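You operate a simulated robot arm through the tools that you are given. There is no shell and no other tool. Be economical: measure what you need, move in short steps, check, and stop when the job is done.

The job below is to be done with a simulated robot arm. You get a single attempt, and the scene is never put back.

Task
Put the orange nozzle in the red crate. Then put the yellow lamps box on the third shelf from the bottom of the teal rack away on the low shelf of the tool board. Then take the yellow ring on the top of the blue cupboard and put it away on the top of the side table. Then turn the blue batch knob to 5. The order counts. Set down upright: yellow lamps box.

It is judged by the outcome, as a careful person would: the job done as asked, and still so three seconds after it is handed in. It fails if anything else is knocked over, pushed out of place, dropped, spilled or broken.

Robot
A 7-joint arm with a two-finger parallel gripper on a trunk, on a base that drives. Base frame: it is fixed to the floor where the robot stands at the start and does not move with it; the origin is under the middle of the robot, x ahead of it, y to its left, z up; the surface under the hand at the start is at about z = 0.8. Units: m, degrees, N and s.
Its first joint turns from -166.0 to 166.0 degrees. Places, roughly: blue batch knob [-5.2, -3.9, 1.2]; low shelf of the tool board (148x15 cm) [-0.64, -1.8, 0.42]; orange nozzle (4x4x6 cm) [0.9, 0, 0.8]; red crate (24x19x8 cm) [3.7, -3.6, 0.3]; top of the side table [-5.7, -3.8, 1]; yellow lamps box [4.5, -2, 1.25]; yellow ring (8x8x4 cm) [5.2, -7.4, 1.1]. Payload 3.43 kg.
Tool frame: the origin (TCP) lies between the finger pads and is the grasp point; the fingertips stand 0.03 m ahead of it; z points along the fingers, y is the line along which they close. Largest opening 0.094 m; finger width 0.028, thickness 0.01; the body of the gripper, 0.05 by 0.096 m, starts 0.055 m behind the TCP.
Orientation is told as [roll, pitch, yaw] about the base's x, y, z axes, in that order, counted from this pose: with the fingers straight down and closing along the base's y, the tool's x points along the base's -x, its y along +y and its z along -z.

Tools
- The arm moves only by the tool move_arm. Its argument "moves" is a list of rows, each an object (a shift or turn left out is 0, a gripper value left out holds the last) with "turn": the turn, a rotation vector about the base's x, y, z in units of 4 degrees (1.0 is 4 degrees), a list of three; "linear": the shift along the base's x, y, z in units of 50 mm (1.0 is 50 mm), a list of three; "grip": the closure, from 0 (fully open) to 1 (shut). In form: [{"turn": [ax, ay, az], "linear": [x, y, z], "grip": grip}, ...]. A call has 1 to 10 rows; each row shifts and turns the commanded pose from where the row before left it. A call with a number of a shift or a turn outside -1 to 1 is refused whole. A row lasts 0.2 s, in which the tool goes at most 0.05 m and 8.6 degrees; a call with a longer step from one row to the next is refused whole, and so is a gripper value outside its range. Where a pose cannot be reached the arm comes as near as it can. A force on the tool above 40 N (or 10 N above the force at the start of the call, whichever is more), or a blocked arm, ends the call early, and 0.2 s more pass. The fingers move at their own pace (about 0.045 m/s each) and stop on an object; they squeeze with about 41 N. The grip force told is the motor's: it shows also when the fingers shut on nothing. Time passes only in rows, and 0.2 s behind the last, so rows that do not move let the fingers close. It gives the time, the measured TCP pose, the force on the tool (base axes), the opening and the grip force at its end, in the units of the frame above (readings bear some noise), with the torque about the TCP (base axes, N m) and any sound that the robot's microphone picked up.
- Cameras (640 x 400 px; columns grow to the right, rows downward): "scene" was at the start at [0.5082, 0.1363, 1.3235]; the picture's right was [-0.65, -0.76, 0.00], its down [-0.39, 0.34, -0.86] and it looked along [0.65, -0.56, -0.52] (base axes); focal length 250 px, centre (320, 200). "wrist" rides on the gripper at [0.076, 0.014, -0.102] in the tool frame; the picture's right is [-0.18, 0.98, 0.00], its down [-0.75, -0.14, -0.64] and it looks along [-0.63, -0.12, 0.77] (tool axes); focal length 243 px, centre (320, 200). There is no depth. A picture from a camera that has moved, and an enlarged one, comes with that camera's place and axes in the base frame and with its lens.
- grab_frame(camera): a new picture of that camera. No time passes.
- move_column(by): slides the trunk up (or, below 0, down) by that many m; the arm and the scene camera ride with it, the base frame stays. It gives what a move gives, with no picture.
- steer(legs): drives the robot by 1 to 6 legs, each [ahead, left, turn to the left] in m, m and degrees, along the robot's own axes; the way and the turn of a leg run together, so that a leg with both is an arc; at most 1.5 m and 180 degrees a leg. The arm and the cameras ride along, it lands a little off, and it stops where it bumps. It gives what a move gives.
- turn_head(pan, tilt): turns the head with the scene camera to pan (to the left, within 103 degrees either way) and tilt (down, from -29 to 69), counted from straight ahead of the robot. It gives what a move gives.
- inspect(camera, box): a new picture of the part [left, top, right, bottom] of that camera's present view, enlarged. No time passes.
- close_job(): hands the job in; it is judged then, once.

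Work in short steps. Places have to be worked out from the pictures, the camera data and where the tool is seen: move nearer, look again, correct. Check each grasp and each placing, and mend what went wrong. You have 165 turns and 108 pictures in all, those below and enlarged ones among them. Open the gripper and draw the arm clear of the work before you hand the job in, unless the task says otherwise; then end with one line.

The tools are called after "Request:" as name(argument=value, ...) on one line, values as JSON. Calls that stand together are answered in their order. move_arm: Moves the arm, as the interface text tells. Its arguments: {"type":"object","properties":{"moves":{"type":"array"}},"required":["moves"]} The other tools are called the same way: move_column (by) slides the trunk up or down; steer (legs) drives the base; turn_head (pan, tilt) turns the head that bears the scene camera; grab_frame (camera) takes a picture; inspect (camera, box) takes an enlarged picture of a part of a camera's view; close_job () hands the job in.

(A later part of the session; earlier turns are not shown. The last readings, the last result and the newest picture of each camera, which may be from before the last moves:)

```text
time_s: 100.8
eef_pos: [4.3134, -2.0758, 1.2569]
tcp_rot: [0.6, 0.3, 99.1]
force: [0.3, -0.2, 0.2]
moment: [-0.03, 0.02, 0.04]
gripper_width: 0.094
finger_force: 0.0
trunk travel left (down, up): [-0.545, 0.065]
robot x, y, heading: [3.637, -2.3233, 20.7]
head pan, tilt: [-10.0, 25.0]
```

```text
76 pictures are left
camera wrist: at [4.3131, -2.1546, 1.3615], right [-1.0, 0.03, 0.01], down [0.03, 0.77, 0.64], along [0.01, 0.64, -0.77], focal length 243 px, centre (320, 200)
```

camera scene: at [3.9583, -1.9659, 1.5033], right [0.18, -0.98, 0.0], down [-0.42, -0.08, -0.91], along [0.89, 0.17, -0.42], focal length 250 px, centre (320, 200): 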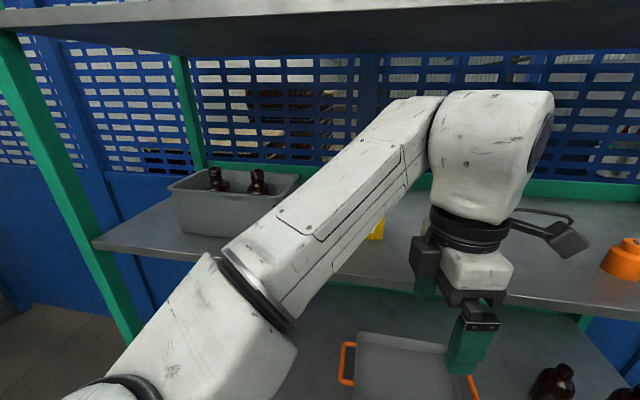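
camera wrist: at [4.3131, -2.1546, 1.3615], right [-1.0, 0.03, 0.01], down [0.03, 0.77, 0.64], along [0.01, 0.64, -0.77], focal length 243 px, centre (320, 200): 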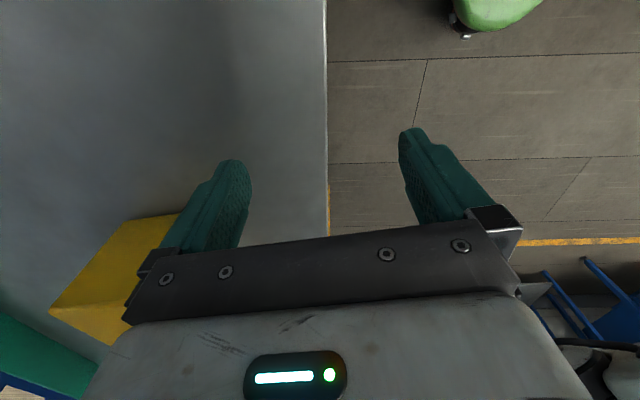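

The box's right end spans x≈4.436–4.495. I'll move in beside it to (4.475,-2.088) and check the alignment.

Request:
move_arm(moves=[{"linear": [0.81, -0.06, 0]}, {"linear": [0.81, -0.06, 0]}, {"linear": [0.81, -0.06, 0]}, {"linear": [0.81, -0.06, 0]}, {}])

Request:
grab_frame(camera="wrist")

Request:
grab_frame(camera="scene")

```text
time_s: 102.0
eef_pos: [4.4736, -2.0894, 1.2571]
tcp_rot: [0.6, 0.2, 99.1]
force: [-0.3, 0.1, 0.0]
moment: [0.0, 0.04, -0.02]
gripper_width: 0.0938
finger_force: 0.1
trunk travel left (down, up): [-0.545, 0.065]
robot x, y, heading: [3.6375, -2.3289, 20.8]
head pan, tilt: [-10.0, 25.0]
```

```text
75 pictures are left
camera wrist: at [4.4739, -2.1675, 1.3622], right [-1.0, 0.03, 0.01], down [0.03, 0.77, 0.64], along [0.01, 0.64, -0.77], focal length 243 px, centre (320, 200)
```

wrist: 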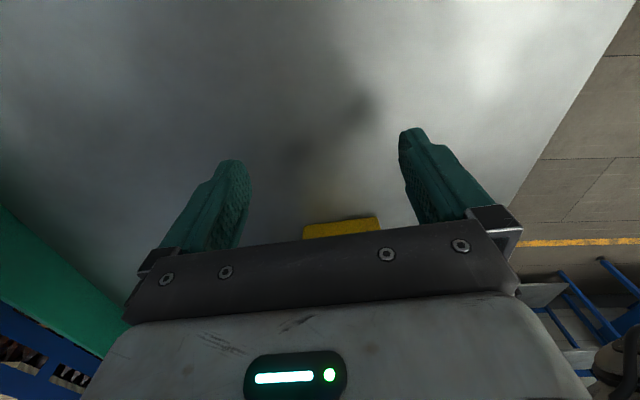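

```text
74 pictures are left
camera scene: at [4.0709, -1.9719, 1.5032], right [0.18, -0.98, 0.0], down [-0.42, -0.08, -0.91], along [0.89, 0.17, -0.42], focal length 250 px, centre (320, 200)
```

scene: 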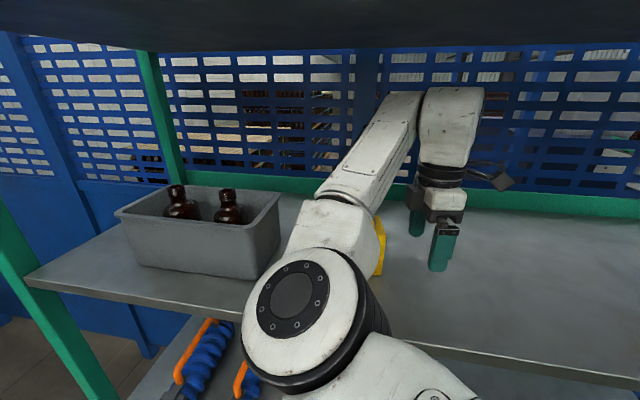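

The fingers line up either side of the box end (its middle is at x≈4.458). I'll slide along it halfway, aiming slightly toward −x, then check the elbow's clearance.

Request:
move_arm(moves=[{"linear": [-0.1, 0.45, -0.05]}, {"linear": [-0.1, 0.45, -0.05]}, {"linear": [-0.08, 0.45, -0.05]}, {}])

Request:
grab_frame(camera="wrist")

Request:
grab_frame(camera="scene")

```text
time_s: 103.0
eef_pos: [4.4606, -2.022, 1.2498]
tcp_rot: [0.7, 0.2, 99.1]
force: [0.4, 0.1, 0.7]
moment: [0.0, -0.01, 0.0]
gripper_width: 0.094
finger_force: 0.0
trunk travel left (down, up): [-0.545, 0.065]
robot x, y, heading: [3.6359, -2.3256, 20.6]
head pan, tilt: [-10.0, 25.0]
```

```text
73 pictures are left
camera wrist: at [4.4607, -2.1, 1.3542], right [-1.0, 0.03, 0.01], down [0.03, 0.77, 0.64], along [0.01, 0.64, -0.77], focal length 243 px, centre (320, 200)
```

wrist: 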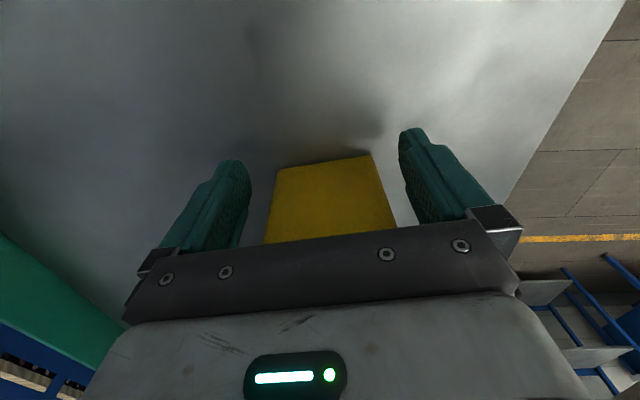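

```text
72 pictures are left
camera scene: at [4.0707, -1.9717, 1.5033], right [0.18, -0.98, 0.0], down [-0.42, -0.08, -0.91], along [0.89, 0.17, -0.42], focal length 250 px, centre (320, 200)
```

scene: 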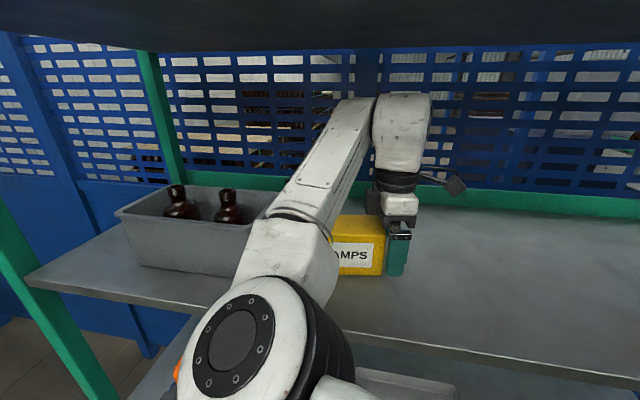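

The box end sits centred between the fingers, and the elbow is moving away from the shelf. I'll slide the remaining 7 cm, lower slightly, and close.

Request:
move_arm(moves=[{"linear": [-0.06, 0.47, -0.03]}, {"linear": [-0.06, 0.47, -0.03]}, {"linear": [-0.06, 0.47, -0.03]}, {}, {"grip": 1}, {"grip": 1}, {"grip": 1}, {"grip": 1}])

Request:
grab_frame(camera="wrist")

Request:
grab_frame(camera="scene")

```text
time_s: 104.8
eef_pos: [4.4537, -1.9517, 1.245]
tcp_rot: [0.6, 0.2, 99.1]
force: [0.6, 0.8, 2.3]
moment: [-0.01, -0.21, 0.08]
gripper_width: 0.0742
finger_force: 40.6
trunk travel left (down, up): [-0.545, 0.065]
robot x, y, heading: [3.6379, -2.3277, 20.7]
head pan, tilt: [-10.0, 25.0]
```

```text
71 pictures are left
camera wrist: at [4.4521, -2.0293, 1.3495], right [-1.0, 0.03, 0.01], down [0.03, 0.77, 0.64], along [0.01, 0.64, -0.77], focal length 243 px, centre (320, 200)
```

wrist: 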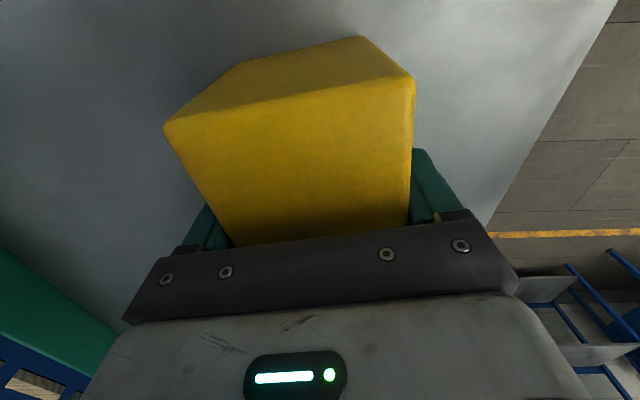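

```text
70 pictures are left
camera scene: at [4.0707, -1.9717, 1.5033], right [0.18, -0.98, 0.0], down [-0.42, -0.08, -0.91], along [0.89, 0.17, -0.42], focal length 250 px, centre (320, 200)
```

scene: 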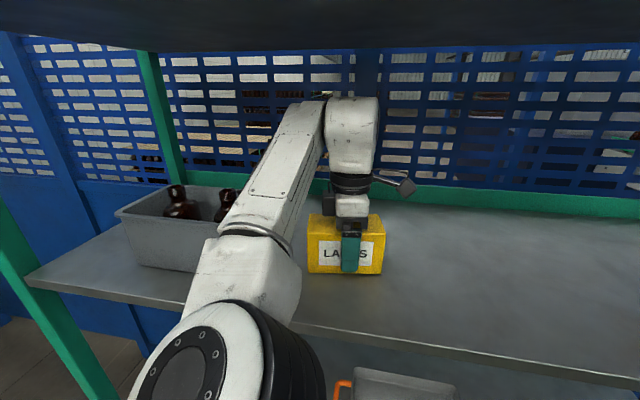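

The box is gripped (74 mm, 41 N). I'll lift 2.5 cm, check it's held, then back the base straight out along −x.

Request:
move_arm(moves=[{"linear": [0, 0, 0.25]}, {"linear": [0, 0, 0.25]}, {}])

Request:
steer(legs=[[-0.28, 0.106, 0], [-0.28, 0.106, 0]])

Request:
grab_frame(camera="scene")

```text
time_s: 105.6
eef_pos: [4.4525, -1.9512, 1.2691]
tcp_rot: [0.6, 0.1, 99.1]
force: [-0.2, -0.7, -2.1]
moment: [0.0, 0.0, 0.04]
gripper_width: 0.0742
finger_force: 41.2
trunk travel left (down, up): [-0.545, 0.065]
robot x, y, heading: [3.6368, -2.3274, 20.8]
head pan, tilt: [-10.0, 25.0]
```

```text
time_s: 109.3
eef_pos: [3.8521, -1.9464, 1.2694]
tcp_rot: [0.6, 0.2, 99.6]
force: [-0.4, -0.1, -2.7]
moment: [-0.03, 0.0, 0.02]
gripper_width: 0.074
finger_force: 41.0
trunk travel left (down, up): [-0.545, 0.065]
robot x, y, heading: [3.0426, -2.3275, 21.1]
head pan, tilt: [-10.0, 25.0]
```

```text
69 pictures are left
camera scene: at [3.4712, -1.9695, 1.5032], right [0.19, -0.98, 0.0], down [-0.41, -0.08, -0.91], along [0.89, 0.17, -0.42], focal length 250 px, centre (320, 200)
```

scene: 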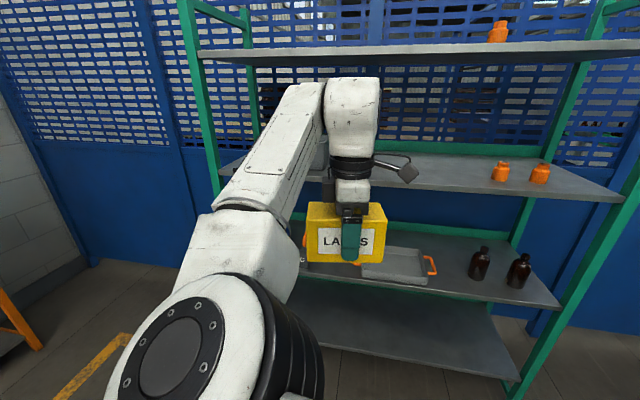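

The box is out and held. I'll draw the arm in a bit, then head back through the corridor to the tool board.

Request:
move_arm(moves=[{"linear": [-0.83, -0.39, 0]}, {"linear": [-0.83, -0.39, 0]}, {"linear": [-0.83, -0.39, 0]}, {"linear": [-0.83, -0.39, 0]}, {}])

Request:
steer(legs=[[0, 0, -21], [0, 1.38, 0], [-1.4, 0, 0], [-1.4, 0, 0]])

Request:
turn_head(pan=-95, tilt=25)

Request:
grab_frame(camera="scene")

```text
time_s: 110.5
eef_pos: [3.6866, -2.0312, 1.261]
tcp_rot: [1.5, 1.6, 98.5]
force: [0.9, -0.4, -2.0]
moment: [0.01, -0.03, -0.01]
gripper_width: 0.074
finger_force: 41.3
trunk travel left (down, up): [-0.545, 0.065]
robot x, y, heading: [3.0426, -2.3301, 21.0]
head pan, tilt: [-10.0, 25.0]
```

```text
time_s: 131.6
eef_pos: [0.9764, -0.8802, 1.2625]
tcp_rot: [1.1, 1.8, 78.6]
force: [-0.2, -0.5, -2.2]
moment: [-0.01, 0.01, 0.0]
gripper_width: 0.0741
finger_force: 40.5
trunk travel left (down, up): [-0.545, 0.065]
robot x, y, heading: [0.2648, -0.9308, 0.3]
head pan, tilt: [-10.0, 25.0]
```

```text
time_s: 133.2
eef_pos: [0.9758, -0.8815, 1.2604]
tcp_rot: [1.3, 1.9, 78.7]
force: [-0.3, -0.2, -1.9]
moment: [-0.01, 0.0, 0.0]
gripper_width: 0.074
finger_force: 40.6
trunk travel left (down, up): [-0.545, 0.065]
robot x, y, heading: [0.265, -0.932, 0.4]
head pan, tilt: [-95.0, 25.0]
```

```text
68 pictures are left
camera scene: at [0.698, -0.8288, 1.5033], right [-1.0, 0.08, 0.0], down [0.04, 0.42, -0.91], along [-0.08, -0.9, -0.42], focal length 250 px, centre (320, 200)
```

scene: 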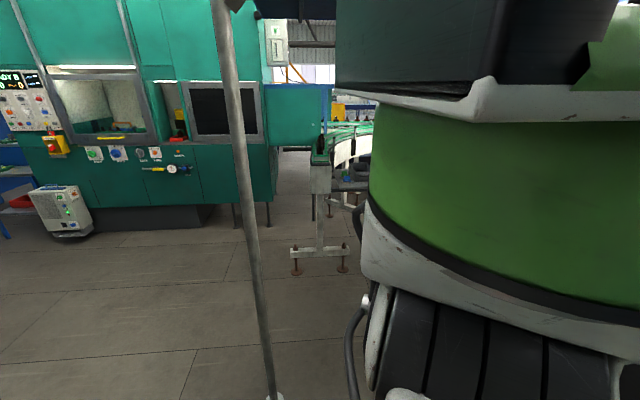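

The robot's own body blocks the view on that side. I'll back a little further to about (0,-0.68), turn to face the tool board, and look.

Request:
steer(legs=[[-0.3, 0.25, 0], [0, 0, -90]])

Request:
turn_head(pan=-25, tilt=30)

Request:
grab_frame(camera="scene")

```text
time_s: 139.4
eef_pos: [0.0228, -1.3897, 1.2616]
tcp_rot: [1.2, 1.9, -10.7]
force: [-0.1, 0.3, -3.2]
moment: [0.01, 0.05, 0.0]
gripper_width: 0.0742
finger_force: 41.0
trunk travel left (down, up): [-0.545, 0.065]
robot x, y, heading: [-0.0412, -0.6822, -89.3]
head pan, tilt: [-95.0, 25.0]
```

```text
time_s: 140.9
eef_pos: [0.0227, -1.3902, 1.262]
tcp_rot: [1.2, 2.1, -10.8]
force: [0.0, 0.4, -1.6]
moment: [0.0, 0.01, -0.02]
gripper_width: 0.0738
finger_force: 40.5
trunk travel left (down, up): [-0.545, 0.065]
robot x, y, heading: [-0.0383, -0.6826, -89.1]
head pan, tilt: [-25.0, 30.0]
```

```text
67 pictures are left
camera scene: at [0.124, -1.2027, 1.4953], right [-0.91, 0.41, 0.0], down [0.21, 0.46, -0.87], along [-0.36, -0.79, -0.5], focal length 250 px, centre (320, 200)
```

scene: 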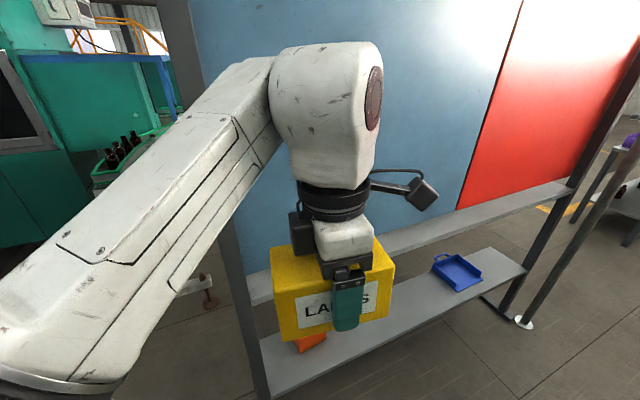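

The low shelf shows at z≈0.42 with its front edge at y≈-1.68. An orange box sits near x≈-0.1 and a blue tray near x≈-1.0, and a crossbar runs at z≈0.87. The middle at x≈-0.5 is free. I'll check the floor to my right before strafing.

Request:
turn_head(pan=-75, tilt=35)

Request:
grab_frame(camera="scene")

```text
time_s: 142.0
eef_pos: [0.0225, -1.3897, 1.2626]
tcp_rot: [1.2, 2.0, -10.8]
force: [-0.8, 0.3, -2.2]
moment: [-0.02, -0.01, 0.01]
gripper_width: 0.074
finger_force: 40.7
trunk travel left (down, up): [-0.545, 0.065]
robot x, y, heading: [-0.0369, -0.6821, -88.9]
head pan, tilt: [-75.0, 35.0]
```

```text
66 pictures are left
camera scene: at [0.0764, -1.1443, 1.4875], right [-0.27, 0.96, 0.0], down [0.55, 0.16, -0.82], along [-0.79, -0.22, -0.57], focal length 250 px, centre (320, 200)
```

scene: 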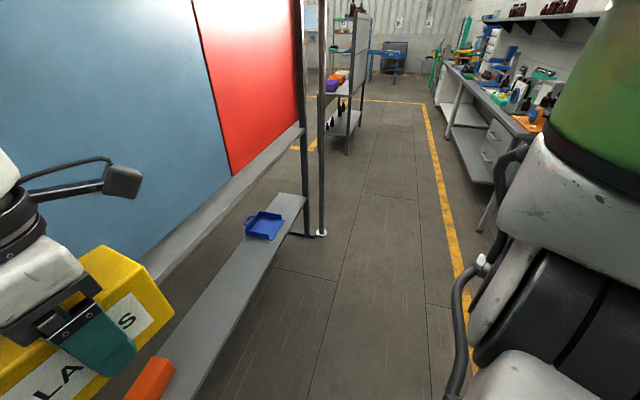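

The floor to the west is free. I'll strafe to x≈-0.53 and lower the trunk.

Request:
steer(legs=[[0, -0.5, -1]])

Request:
move_column(by=-0.45)

Request:
turn_head(pan=-20, tilt=30)

Request:
grab_frame(camera="scene")

Request:
grab_frame(camera="wrist")

```text
time_s: 145.0
eef_pos: [-0.4855, -1.3929, 1.2615]
tcp_rot: [1.3, 2.0, -11.7]
force: [0.2, 0.2, -1.8]
moment: [0.01, -0.01, 0.01]
gripper_width: 0.074
finger_force: 41.4
trunk travel left (down, up): [-0.545, 0.065]
robot x, y, heading: [-0.5297, -0.6856, -90.2]
head pan, tilt: [-75.0, 35.0]
```

```text
refused: -0.45 is not a number from -0.4 to 0.4
```

```text
time_s: 146.2
eef_pos: [-0.4858, -1.3934, 1.2606]
tcp_rot: [1.3, 1.9, -11.7]
force: [0.7, -0.5, -2.1]
moment: [-0.04, 0.01, -0.02]
gripper_width: 0.0742
finger_force: 41.0
trunk travel left (down, up): [-0.545, 0.065]
robot x, y, heading: [-0.5349, -0.6804, -90.3]
head pan, tilt: [-20.0, 30.0]
```

```text
65 pictures are left
camera scene: at [-0.3733, -1.2112, 1.4953], right [-0.94, 0.35, 0.0], down [0.17, 0.47, -0.87], along [-0.3, -0.81, -0.5], focal length 250 px, centre (320, 200)
```

scene: 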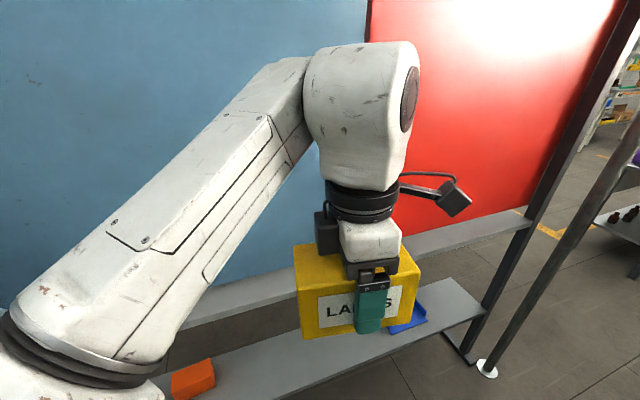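

```text
64 pictures are left
camera wrist: at [-0.5532, -1.3676, 1.3687], right [0.38, 0.92, 0.02], down [0.73, -0.31, 0.61], along [0.57, -0.22, -0.79], focal length 243 px, centre (320, 200)
```

wrist: 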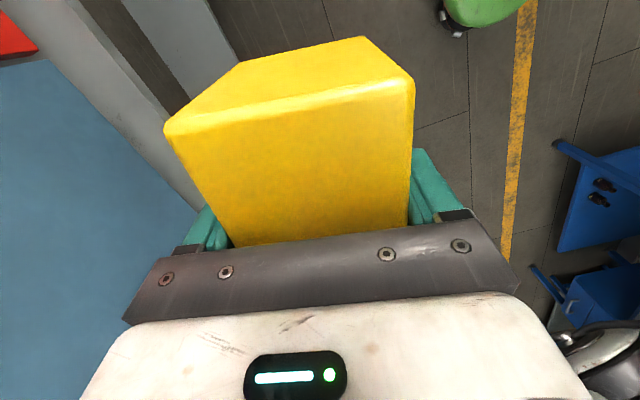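

I'll lower the trunk 0.4 and square the tool up (yaw to 0, levelled).

Request:
move_column(by=-0.4)

Request:
move_arm(moves=[{"turn": [-0.11, -0.16, 0.98]}, {"turn": [-0.11, -0.16, 0.98]}, {"turn": [-0.11, -0.16, 0.98]}, {}])

Request:
move_column(by=-0.14)

Request:
grab_frame(camera="scene")

Request:
grab_frame(camera="wrist")

```text
time_s: 150.0
eef_pos: [-0.4848, -1.3929, 0.8621]
tcp_rot: [1.2, 2.0, -11.7]
force: [-0.1, 0.5, -1.5]
moment: [0.02, 0.06, 0.01]
gripper_width: 0.0739
finger_force: 40.8
trunk travel left (down, up): [-0.145, 0.465]
robot x, y, heading: [-0.5351, -0.683, -90.0]
head pan, tilt: [-20.0, 30.0]
```

```text
time_s: 151.0
eef_pos: [-0.4854, -1.3926, 0.8596]
tcp_rot: [0.4, 0.4, 0.2]
force: [-0.1, -0.6, -1.9]
moment: [0.05, 0.03, -0.01]
gripper_width: 0.074
finger_force: 40.9
trunk travel left (down, up): [-0.145, 0.465]
robot x, y, heading: [-0.5327, -0.684, -89.8]
head pan, tilt: [-20.0, 30.0]
```

```text
time_s: 152.7
eef_pos: [-0.4867, -1.3935, 0.7191]
tcp_rot: [0.4, 0.3, 0.0]
force: [-0.3, -0.4, -2.2]
moment: [0.0, -0.01, 0.0]
gripper_width: 0.0741
finger_force: 41.0
trunk travel left (down, up): [-0.005, 0.605]
robot x, y, heading: [-0.5307, -0.681, -90.3]
head pan, tilt: [-20.0, 30.0]
```

```text
63 pictures are left
camera scene: at [-0.3733, -1.2111, 0.9553], right [-0.94, 0.34, 0.0], down [0.17, 0.47, -0.87], along [-0.3, -0.81, -0.5], focal length 250 px, centre (320, 200)
```

scene: 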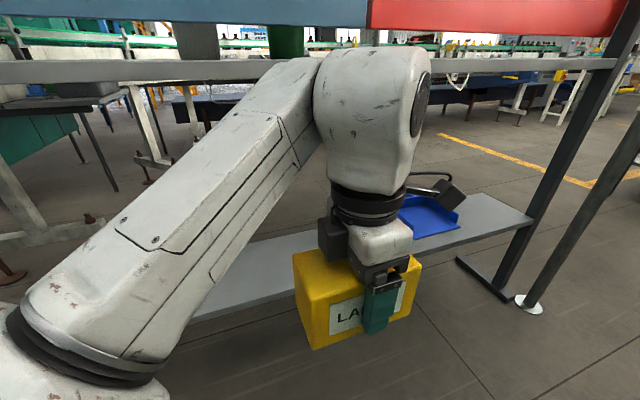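

```text
62 pictures are left
camera wrist: at [-0.5618, -1.3804, 0.8241], right [0.18, 0.98, 0.01], down [0.76, -0.15, 0.64], along [0.63, -0.11, -0.77], focal length 243 px, centre (320, 200)
```

wrist: 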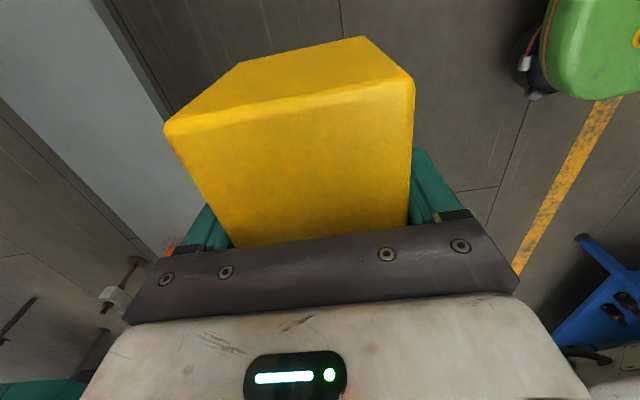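

The shelf spans y≈-1.65 to -1.89 and the crossbar is at z≈0.92. I'll lower the arm in front of the shelf so the wrist passes under the bar, then drive in.

Request:
move_arm(moves=[{"linear": [-0.05, 0, -0.8]}, {"linear": [-0.05, 0, -0.8]}, {"linear": [-0.05, 0, -0.8]}, {"linear": [0, 0, -0.8]}, {"linear": [0, 0, -0.7]}, {}])

Request:
steer(legs=[[0.25, 0, 0]])

Request:
grab_frame(camera="scene")

Request:
grab_frame(camera="wrist")

```text
time_s: 154.1
eef_pos: [-0.4924, -1.3925, 0.5249]
tcp_rot: [0.1, -0.2, 0.2]
force: [0.0, -0.1, -2.4]
moment: [-0.03, -0.01, 0.02]
gripper_width: 0.0741
finger_force: 40.8
trunk travel left (down, up): [-0.005, 0.605]
robot x, y, heading: [-0.532, -0.6827, -90.1]
head pan, tilt: [-20.0, 30.0]
```

```text
time_s: 155.9
eef_pos: [-0.4915, -1.642, 0.5259]
tcp_rot: [0.2, -0.1, 0.3]
force: [-0.6, 0.4, -2.5]
moment: [-0.02, 0.03, 0.01]
gripper_width: 0.0742
finger_force: 40.4
trunk travel left (down, up): [-0.005, 0.605]
robot x, y, heading: [-0.5352, -0.9313, -90.0]
head pan, tilt: [-20.0, 30.0]
```

```text
61 pictures are left
camera scene: at [-0.372, -1.4598, 0.9553], right [-0.94, 0.34, 0.0], down [0.17, 0.47, -0.87], along [-0.3, -0.81, -0.5], focal length 250 px, centre (320, 200)
```

scene: 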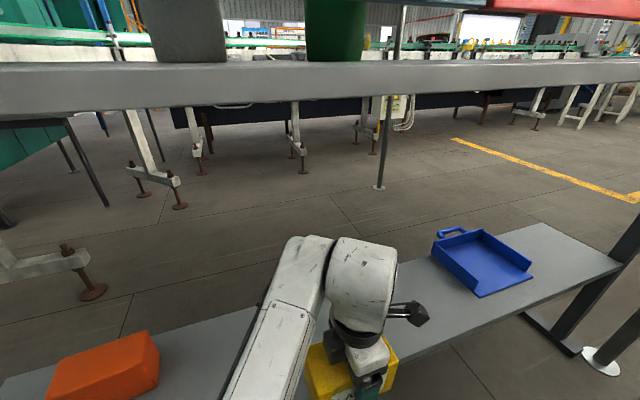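

```text
60 pictures are left
camera wrist: at [-0.5673, -1.6291, 0.6298], right [0.18, 0.98, 0.0], down [0.75, -0.14, 0.64], along [0.63, -0.11, -0.77], focal length 243 px, centre (320, 200)
```

wrist: 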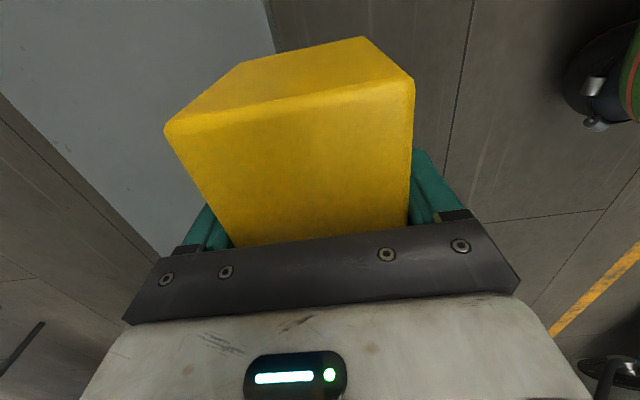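

The shelf is confirmed at z≈0.40–0.42, with its middle at y≈-1.775. I'll move forward 13 cm and lower to just above the expected contact.

Request:
move_arm(moves=[{"linear": [0, -0.88, 0]}, {"linear": [0, -0.88, 0]}, {"linear": [0, -0.88, 0]}, {"linear": [0, 0, -0.5]}, {"linear": [0, 0, -0.45]}, {}])

Request:
grab_frame(camera="wrist")

Request:
grab_frame(camera="scene")

```text
time_s: 157.3
eef_pos: [-0.4921, -1.7737, 0.4794]
tcp_rot: [0.1, 0.0, 0.2]
force: [0.3, -0.1, -2.2]
moment: [-0.02, 0.01, 0.01]
gripper_width: 0.0738
finger_force: 40.9
trunk travel left (down, up): [-0.005, 0.605]
robot x, y, heading: [-0.534, -0.9363, -90.1]
head pan, tilt: [-20.0, 30.0]
```

```text
59 pictures are left
camera wrist: at [-0.5685, -1.7612, 0.5827], right [0.18, 0.98, 0.0], down [0.75, -0.14, 0.64], along [0.63, -0.11, -0.77], focal length 243 px, centre (320, 200)
```

wrist: 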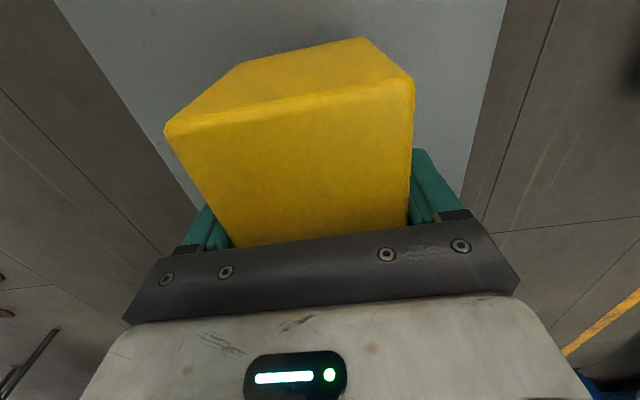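

```text
58 pictures are left
camera scene: at [-0.3721, -1.4599, 0.9553], right [-0.94, 0.34, 0.0], down [0.17, 0.47, -0.87], along [-0.3, -0.81, -0.5], focal length 250 px, centre (320, 200)
```

scene: 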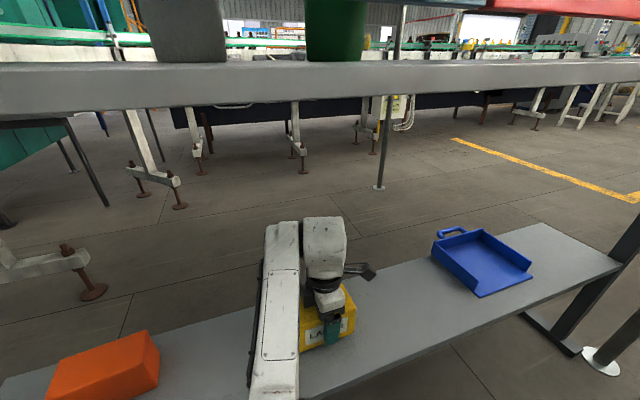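

The box is centred over the shelf (edges ≈-1.665 and -1.895). I'll lower slowly until contact.

Request:
move_arm(moves=[{"linear": [0, 0, -0.08]}, {"linear": [0, 0, -0.08]}, {"linear": [0, 0, -0.08]}, {}])

```text
time_s: 158.3
eef_pos: [-0.4926, -1.7731, 0.4657]
tcp_rot: [0.1, -0.1, 0.3]
force: [0.1, 0.9, -1.0]
moment: [0.02, 0.04, -0.02]
gripper_width: 0.074
finger_force: 40.5
trunk travel left (down, up): [-0.005, 0.605]
robot x, y, heading: [-0.5348, -0.9324, -89.7]
head pan, tilt: [-20.0, 30.0]
```

No clear contact yet, so I'll continue in 3 mm steps.

Request:
move_arm(moves=[{"linear": [0, 0, -0.06]}, {}])

Request:
move_arm(moves=[{"linear": [0, 0, -0.06]}, {}])

Request:
move_arm(moves=[{"linear": [0, 0, -0.06]}, {}])

```text
time_s: 158.9
eef_pos: [-0.491, -1.7743, 0.4641]
tcp_rot: [-0.1, -0.1, 0.2]
force: [-0.7, 2.2, 9.5]
moment: [0.06, 0.68, -0.08]
gripper_width: 0.0742
finger_force: 41.2
trunk travel left (down, up): [-0.005, 0.605]
robot x, y, heading: [-0.5337, -0.9317, -89.9]
head pan, tilt: [-20.0, 30.0]
```

```text
time_s: 159.5
eef_pos: [-0.4916, -1.7742, 0.4626]
tcp_rot: [-0.1, -0.1, 0.2]
force: [-0.9, 1.6, 34.9]
moment: [0.35, -0.01, -0.04]
gripper_width: 0.0747
finger_force: 40.9
trunk travel left (down, up): [-0.005, 0.605]
robot x, y, heading: [-0.5369, -0.928, -90.0]
head pan, tilt: [-20.0, 30.0]
```

```text
time_s: 160.1
eef_pos: [-0.4917, -1.7747, 0.458]
tcp_rot: [-0.1, -0.1, 0.2]
force: [-1.8, -1.1, 34.9]
moment: [0.07, -0.03, 0.05]
gripper_width: 0.0742
finger_force: 41.4
trunk travel left (down, up): [-0.005, 0.605]
robot x, y, heading: [-0.5357, -0.9328, -90.1]
head pan, tilt: [-20.0, 30.0]
```

The shelf took the load (35 N), so the box is seated at z≈0.42. I'll open, rise straight above it, and back away.

Request:
move_arm(moves=[{"linear": [0, 0, 0.06]}, {"grip": 0}, {"grip": 0}, {"grip": 0}, {"grip": 0}])

Request:
move_arm(moves=[{"linear": [0, 0, 0.4]}, {"linear": [0, 0, 0.6]}, {"linear": [0, 0, 0.8]}, {"linear": [0, 0.8, 0]}, {"linear": [0, 0.9, 0]}, {"linear": [0, 0.9, 0]}])

Request:
grab_frame(camera="scene")

```text
time_s: 161.3
eef_pos: [-0.4921, -1.7744, 0.4601]
tcp_rot: [0.1, -0.1, 0.1]
force: [-0.9, -1.1, -0.4]
moment: [0.02, 0.04, -0.01]
gripper_width: 0.0938
finger_force: 0.1
trunk travel left (down, up): [-0.005, 0.605]
robot x, y, heading: [-0.5359, -0.934, -89.9]
head pan, tilt: [-20.0, 30.0]
```

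```text
time_s: 162.7
eef_pos: [-0.4924, -1.6432, 0.5491]
tcp_rot: [0.2, 0.0, 0.2]
force: [-0.3, -0.7, 0.7]
moment: [0.0, -0.04, 0.01]
gripper_width: 0.094
finger_force: 0.1
trunk travel left (down, up): [-0.005, 0.605]
robot x, y, heading: [-0.5363, -0.9326, -90.1]
head pan, tilt: [-20.0, 30.0]
```

```text
57 pictures are left
camera scene: at [-0.3722, -1.4599, 0.9553], right [-0.94, 0.34, 0.0], down [0.17, 0.47, -0.87], along [-0.3, -0.81, -0.5], focal length 250 px, centre (320, 200)
```

scene: 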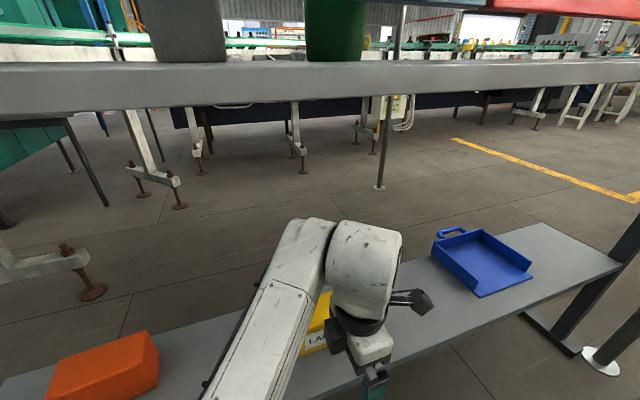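

The box stands upright on the low shelf. I'll back away, raise the trunk, and head for the blue cupboard past the teal rack.

Request:
steer(legs=[[-0.3, 0, 0]])

Request:
move_column(by=0.4)

Request:
grab_frame(camera="scene")

Request:
steer(legs=[[0, 0, 90], [1.5, -0.27, 0], [1.5, 0, 0], [0.6, 0, -60]])

Request:
turn_head(pan=20, tilt=20)

Request:
grab_frame(camera="scene")

```text
time_s: 164.8
eef_pos: [-0.4917, -1.343, 0.5506]
tcp_rot: [0.0, -0.1, 0.4]
force: [0.2, -0.5, -0.1]
moment: [0.01, -0.01, -0.01]
gripper_width: 0.0939
finger_force: 0.0
trunk travel left (down, up): [-0.005, 0.605]
robot x, y, heading: [-0.5367, -0.6304, -89.9]
head pan, tilt: [-20.0, 30.0]
```

```text
time_s: 168.6
eef_pos: [-0.4909, -1.3431, 0.9502]
tcp_rot: [0.1, -0.1, 0.4]
force: [0.0, 0.7, -0.5]
moment: [-0.01, 0.02, 0.03]
gripper_width: 0.0939
finger_force: 0.1
trunk travel left (down, up): [-0.405, 0.205]
robot x, y, heading: [-0.5312, -0.6316, -89.9]
head pan, tilt: [-20.0, 30.0]
```

```text
56 pictures are left
camera scene: at [-0.3711, -1.1599, 1.3553], right [-0.94, 0.34, 0.0], down [0.17, 0.47, -0.87], along [-0.29, -0.81, -0.5], focal length 250 px, centre (320, 200)
```

scene: 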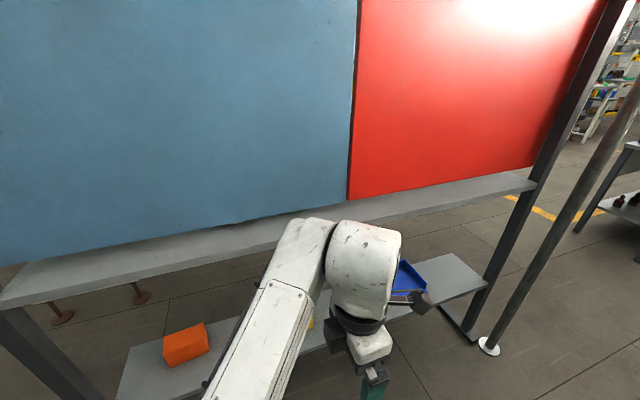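

```text
refused: leg 2 is longer than a leg can be; nothing moved
```

```text
time_s: 169.7
eef_pos: [-0.4913, -1.344, 0.9486]
tcp_rot: [0.1, -0.1, 0.4]
force: [-0.1, 0.1, 0.4]
moment: [0.02, -0.01, 0.01]
gripper_width: 0.0944
finger_force: 0.1
trunk travel left (down, up): [-0.405, 0.205]
robot x, y, heading: [-0.5336, -0.6292, -89.8]
head pan, tilt: [20.0, 20.0]
```

```text
55 pictures are left
camera scene: at [-0.3084, -1.1623, 1.3714], right [-0.94, -0.34, 0.0], down [-0.12, 0.32, -0.94], along [0.32, -0.88, -0.34], focal length 250 px, centre (320, 200)
```

scene: 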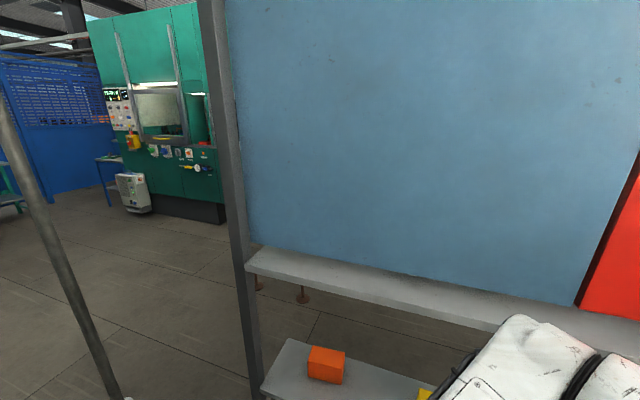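

One leg was too long. I'll resend the drive in shorter legs.

Request:
steer(legs=[[0, 0, 90], [1.4, -0.27, 0], [1.4, 0, 0], [0.6, 0, 0], [0, 0, -80], [1.1, 0, 0]])

Request:
turn_head(pan=10, tilt=25)

Request:
grab_frame(camera="scene")

```text
time_s: 198.7
eef_pos: [3.1199, -2.7681, 0.949]
tcp_rot: [0.1, -0.1, 7.5]
force: [0.3, -0.3, 0.7]
moment: [-0.02, 0.01, -0.03]
gripper_width: 0.094
finger_force: 0.0
trunk travel left (down, up): [-0.405, 0.205]
robot x, y, heading: [2.9906, -2.0679, -82.7]
head pan, tilt: [20.0, 20.0]
```

```text
time_s: 199.4
eef_pos: [3.1205, -2.7686, 0.9502]
tcp_rot: [0.1, -0.2, 7.5]
force: [0.2, 0.7, -0.3]
moment: [0.03, 0.02, 0.02]
gripper_width: 0.094
finger_force: 0.1
trunk travel left (down, up): [-0.405, 0.205]
robot x, y, heading: [2.9912, -2.0664, -82.7]
head pan, tilt: [10.0, 25.0]
```

```text
54 pictures are left
camera scene: at [3.2635, -2.5703, 1.3633], right [-0.95, -0.3, 0.0], down [-0.13, 0.4, -0.91], along [0.27, -0.86, -0.42], focal length 250 px, centre (320, 200)
```

scene: 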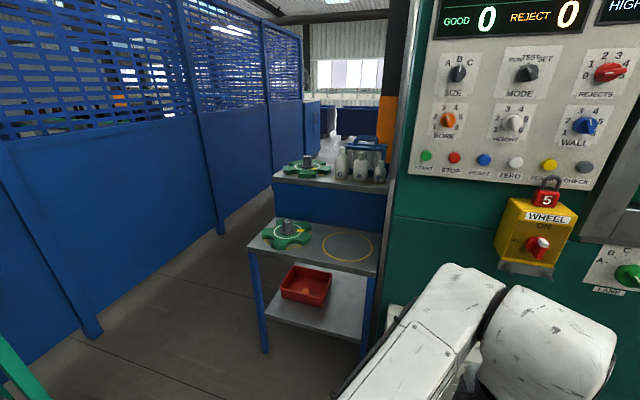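

The way south is the aisle between the stand (x≤3.85) and the blue fence (x≈4.86), entered through the gap by the rack's corner. I'll look left to measure that gap.

Request:
turn_head(pan=50, tilt=45)

Request:
grab_frame(camera="scene")

```text
time_s: 200.5
eef_pos: [3.1201, -2.7686, 0.9492]
tcp_rot: [0.1, -0.1, 7.5]
force: [-0.3, -0.2, 0.0]
moment: [0.01, 0.01, -0.04]
gripper_width: 0.094
finger_force: 0.0
trunk travel left (down, up): [-0.405, 0.205]
robot x, y, heading: [2.9861, -2.0712, -82.7]
head pan, tilt: [50.0, 45.0]
```

```text
53 pictures are left
camera scene: at [3.3044, -2.5263, 1.3327], right [-0.54, -0.84, 0.0], down [-0.59, 0.38, -0.71], along [0.6, -0.38, -0.71], focal length 250 px, centre (320, 200)
```

scene: 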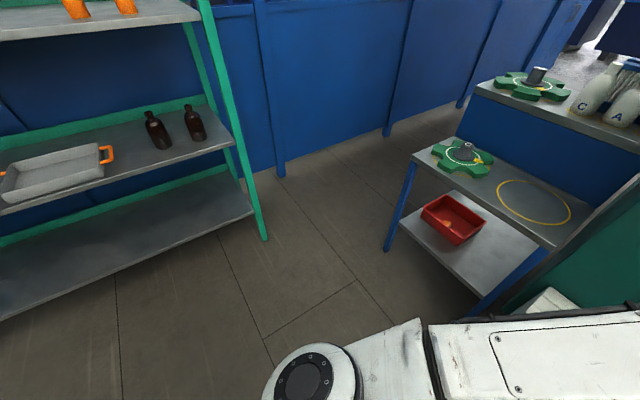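

The gap between the rack foot (4.33,-2.75) and the stand foot (3.83,-3.354) is about 0.78 m. I need to know how wide my base is, so I'll turn the wrist camera back toward it.

Request:
move_arm(moves=[{"turn": [0, 0, 1], "linear": [0, 0, 0.5]}, {"turn": [0, 0, 1], "linear": [0, 0, 0.5]}, {"turn": [0, 0, 1], "linear": [0, 0, 0.5]}, {"turn": [0, 0, 1], "linear": [0, 0, 0.5]}, {"turn": [0, 0, 1], "linear": [0, 0, 0.5]}, {"turn": [0, 0, 1], "linear": [0, 0, 0.5]}, {"turn": [0, 0, 1], "linear": [0, 0, 0.5]}, {"turn": [0, 0, 1], "linear": [0, 0, 0.5]}, {"turn": [0, 0, 1], "linear": [0, 0, 0]}, {"turn": [0, 0, 1], "linear": [0, 0, 0]}])

Request:
grab_frame(camera="wrist")

```text
time_s: 202.3
eef_pos: [3.085, -2.7583, 1.0867]
tcp_rot: [14.9, 7.9, 38.8]
force: [-0.4, 0.2, -1.1]
moment: [0.03, -0.02, -0.01]
gripper_width: 0.0941
finger_force: 0.1
trunk travel left (down, up): [-0.405, 0.205]
robot x, y, heading: [2.988, -2.0672, -82.6]
head pan, tilt: [50.0, 45.0]
stopped in row 9: the arm was blocked; the commanded pose is now the measured one
```

```text
52 pictures are left
camera wrist: at [3.0457, -2.8076, 1.2015], right [-0.43, 0.88, 0.22], down [0.83, 0.28, 0.47], along [0.35, 0.39, -0.85], focal length 243 px, centre (320, 200)
```

wrist: 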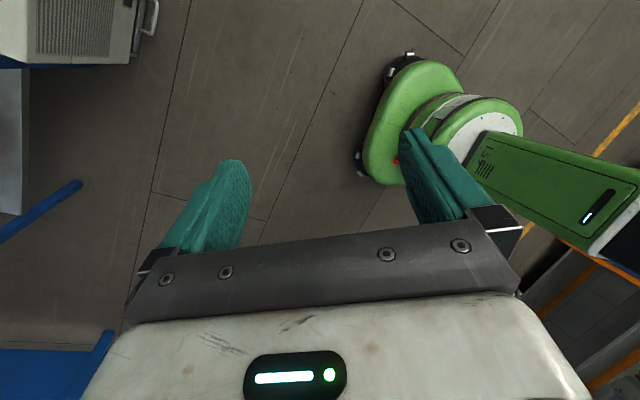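

The front castors sit at about ±0.27 m across and 0.12 m ahead, so the base radius is ≈0.3 m and the gap is passable through its middle. I'll return the gripper to home yaw relative to the robot.

Request:
move_arm(moves=[{"turn": [0, 0, -1]}, {"turn": [0, 0, -1]}, {"turn": [0, 0, -1]}, {"turn": [0, 0, -1]}, {"turn": [0, 0, -1]}, {"turn": [0, 0, -1]}, {"turn": [0, 0, -1]}, {"turn": [0, 0, -1]}, {"turn": [0, 0, -1]}, {"turn": [0, 0, -1]}])

Request:
move_arm(moves=[{"turn": [0, 0, -1]}, {"turn": [0, 0, -1]}, {"turn": [0, 0, -1]}, {"turn": [0, 0, -1]}, {"turn": [0, 0, -1]}, {"turn": [0, 0, -1]}, {"turn": [0, 0, -1]}, {"turn": [0, 0, -1]}, {"turn": [0, 0, -1]}, {"turn": [0, 0, -1]}])

Request:
move_arm(moves=[{"turn": [0, 0, -1]}, {"turn": [0, 0, -1]}, {"turn": [0, 0, -1]}, {"turn": [0, 0, -1]}, {"turn": [0, 0, -1]}, {"turn": [0, 0, -1]}, {"turn": [0, 0, -1]}, {"turn": [0, 0, -1]}, {"turn": [0, 0, -1]}, {"turn": [0, 0, -1]}])

```text
time_s: 204.5
eef_pos: [3.0854, -2.7582, 1.0871]
tcp_rot: [14.8, 7.9, -1.4]
force: [0.4, -0.9, -0.4]
moment: [0.0, -0.03, -0.02]
gripper_width: 0.094
finger_force: 0.1
trunk travel left (down, up): [-0.405, 0.205]
robot x, y, heading: [2.9883, -2.0657, -82.7]
head pan, tilt: [50.0, 45.0]
```

```text
time_s: 206.7
eef_pos: [3.0809, -2.7542, 1.0747]
tcp_rot: [14.1, 11.0, -41.2]
force: [0.0, -0.3, -0.1]
moment: [0.02, 0.01, -0.02]
gripper_width: 0.0941
finger_force: 0.0
trunk travel left (down, up): [-0.405, 0.205]
robot x, y, heading: [2.9932, -2.068, -82.6]
head pan, tilt: [50.0, 45.0]
```

```text
time_s: 209.1
eef_pos: [3.0721, -2.7506, 1.0615]
tcp_rot: [10.0, 11.9, -82.3]
force: [0.6, -0.9, -0.2]
moment: [-0.01, -0.01, -0.03]
gripper_width: 0.0941
finger_force: 0.1
trunk travel left (down, up): [-0.405, 0.205]
robot x, y, heading: [2.9843, -2.0646, -82.4]
head pan, tilt: [50.0, 45.0]
stopped in row 10: the arm was blocked; the commanded pose is now the measured one
```

I'll level the tool, then drive to the mouth of the gap heading -40°.

Request:
move_arm(moves=[{"turn": [-0.82, 0.52, 0]}, {"turn": [-0.82, 0.52, 0]}, {"turn": [-0.82, 0.52, 0]}, {"turn": [-0.82, 0.52, 0]}])

Request:
steer(legs=[[0, 0, 42.4], [0.577, -0.058, 0], [0.3, 0, 0]])

Request:
turn_head(pan=-15, tilt=30)

Request:
grab_frame(camera="scene")

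```text
time_s: 210.1
eef_pos: [3.0725, -2.7501, 1.0611]
tcp_rot: [0.1, -0.1, -83.1]
force: [-0.2, 0.6, 0.1]
moment: [-0.02, 0.03, 0.02]
gripper_width: 0.094
finger_force: 0.0
trunk travel left (down, up): [-0.405, 0.205]
robot x, y, heading: [2.987, -2.069, -82.7]
head pan, tilt: [50.0, 45.0]
```

```text
time_s: 217.0
eef_pos: [4.1452, -3.1306, 1.0628]
tcp_rot: [0.2, 0.1, -40.9]
force: [-0.1, 0.2, 0.2]
moment: [0.01, 0.02, 0.0]
gripper_width: 0.094
finger_force: 0.1
trunk travel left (down, up): [-0.405, 0.205]
robot x, y, heading: [3.6223, -2.6818, -40.4]
head pan, tilt: [50.0, 45.0]
```

```text
time_s: 218.4
eef_pos: [4.1442, -3.1303, 1.0634]
tcp_rot: [0.1, 0.0, -41.0]
force: [-0.1, 0.3, -0.6]
moment: [0.01, 0.0, -0.03]
gripper_width: 0.0938
finger_force: 0.0
trunk travel left (down, up): [-0.405, 0.205]
robot x, y, heading: [3.6219, -2.6818, -40.4]
head pan, tilt: [-15.0, 30.0]
```

```text
51 pictures are left
camera scene: at [4.1358, -2.895, 1.3553], right [-0.82, -0.57, 0.0], down [-0.28, 0.41, -0.87], along [0.49, -0.71, -0.5], focal length 250 px, centre (320, 200)
```

scene: 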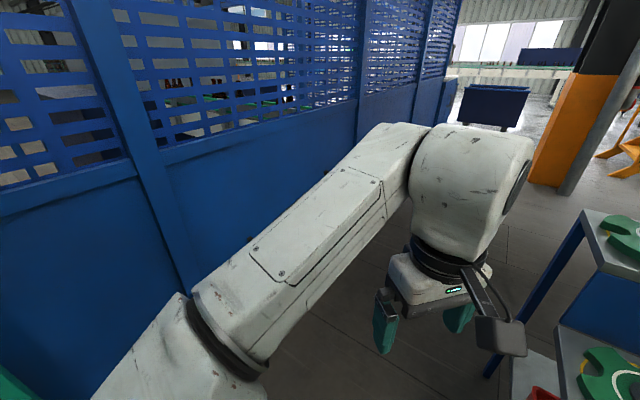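

The lane looks clear. I'll go through the gap's midpoint, then arc to face south in the aisle.

Request:
steer(legs=[[0.59, 0.015, 0], [0.4, 0.03, -50]])

Request:
turn_head(pan=0, tilt=15)

Request:
grab_frame(camera="scene")

```text
time_s: 224.0
eef_pos: [4.2635, -4.0837, 1.0618]
tcp_rot: [0.0, 0.0, -90.6]
force: [0.4, -1.3, 0.0]
moment: [-0.01, 0.02, -0.01]
gripper_width: 0.0941
finger_force: 0.1
trunk travel left (down, up): [-0.405, 0.205]
robot x, y, heading: [4.2656, -3.3942, -90.2]
head pan, tilt: [-15.0, 30.0]
```

```text
time_s: 224.7
eef_pos: [4.2633, -4.0841, 1.0627]
tcp_rot: [0.1, -0.1, -90.6]
force: [0.1, -0.3, -0.5]
moment: [-0.01, -0.01, -0.02]
gripper_width: 0.094
finger_force: 0.0
trunk travel left (down, up): [-0.405, 0.205]
robot x, y, heading: [4.2696, -3.3997, -90.2]
head pan, tilt: [0.0, 15.0]
```

```text
50 pictures are left
camera scene: at [4.4599, -3.9324, 1.3794], right [-1.0, 0.0, 0.0], down [0.0, 0.26, -0.97], along [0.0, -0.97, -0.26], focal length 250 px, centre (320, 200)
```

scene: 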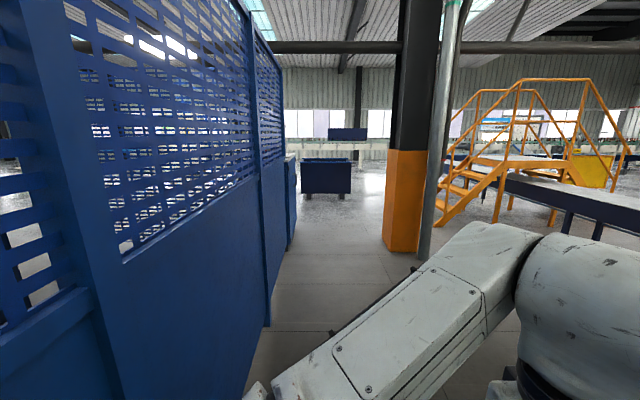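

I'm through the gap. The aisle continues to the fence end at y≈-6.7, with an orange column at x≤3.66. I'll drive 2.8 m and look left for the cupboard.

Request:
steer(legs=[[1.4, 0, 0], [1.4, 0, 0]])

Request:
turn_head(pan=25, tilt=20)

Request:
grab_frame(camera="scene")

```text
time_s: 238.2
eef_pos: [4.3458, -6.8557, 1.0625]
tcp_rot: [0.1, -0.1, -88.8]
force: [0.3, 0.1, 0.0]
moment: [-0.02, -0.06, -0.01]
gripper_width: 0.0942
finger_force: 0.1
trunk travel left (down, up): [-0.405, 0.205]
robot x, y, heading: [4.3334, -6.168, -88.6]
head pan, tilt: [0.0, 15.0]
```

```text
time_s: 239.1
eef_pos: [4.3456, -6.8572, 1.0623]
tcp_rot: [0.0, 0.0, -88.8]
force: [-0.2, 0.0, 0.7]
moment: [0.01, 0.0, 0.01]
gripper_width: 0.0937
finger_force: 0.1
trunk travel left (down, up): [-0.405, 0.205]
robot x, y, heading: [4.3281, -6.1698, -88.3]
head pan, tilt: [25.0, 20.0]
```

```text
49 pictures are left
camera scene: at [4.5772, -6.6899, 1.3714], right [-0.89, -0.45, 0.0], down [-0.15, 0.31, -0.94], along [0.42, -0.84, -0.34], focal length 250 px, centre (320, 200)
```

scene: 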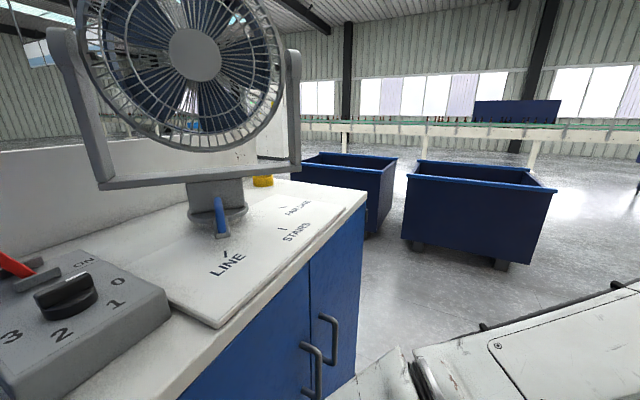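

A fan stands on the cupboard, and the yellow ring is behind it near the south end at ≈(5.17,-7.40). I'll drive past and look at it from the south.

Request:
steer(legs=[[0.9, -0.03, 0], [0.9, 0, 0]])

Request:
turn_head(pan=80, tilt=25)

Request:
grab_frame(camera="scene")

```text
time_s: 248.1
eef_pos: [4.3483, -8.6397, 1.0623]
tcp_rot: [0.1, 0.0, -90.2]
force: [-0.3, 0.1, 0.1]
moment: [0.0, 0.01, 0.01]
gripper_width: 0.094
finger_force: 0.0
trunk travel left (down, up): [-0.405, 0.205]
robot x, y, heading: [4.346, -7.9515, -89.9]
head pan, tilt: [25.0, 20.0]
```

```text
time_s: 249.3
eef_pos: [4.3477, -8.6389, 1.0622]
tcp_rot: [0.1, 0.0, -90.1]
force: [0.0, -0.8, 0.3]
moment: [0.03, 0.03, 0.0]
gripper_width: 0.0944
finger_force: 0.1
trunk travel left (down, up): [-0.405, 0.205]
robot x, y, heading: [4.3514, -7.9552, -89.8]
head pan, tilt: [80.0, 25.0]
```

```text
48 pictures are left
camera scene: at [4.6339, -8.4098, 1.3633], right [-0.17, -0.99, 0.0], down [-0.42, 0.07, -0.91], along [0.89, -0.15, -0.42], focal length 250 px, centre (320, 200)
```

scene: 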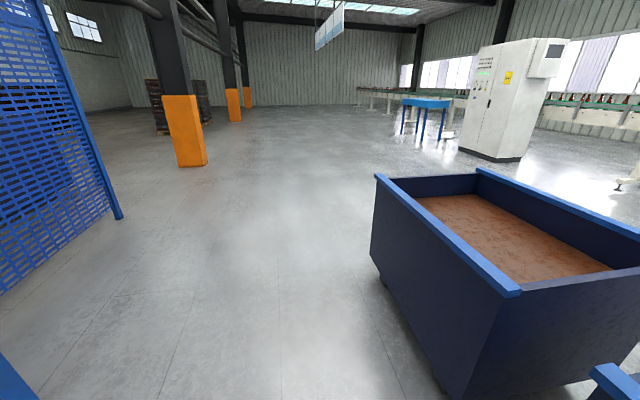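

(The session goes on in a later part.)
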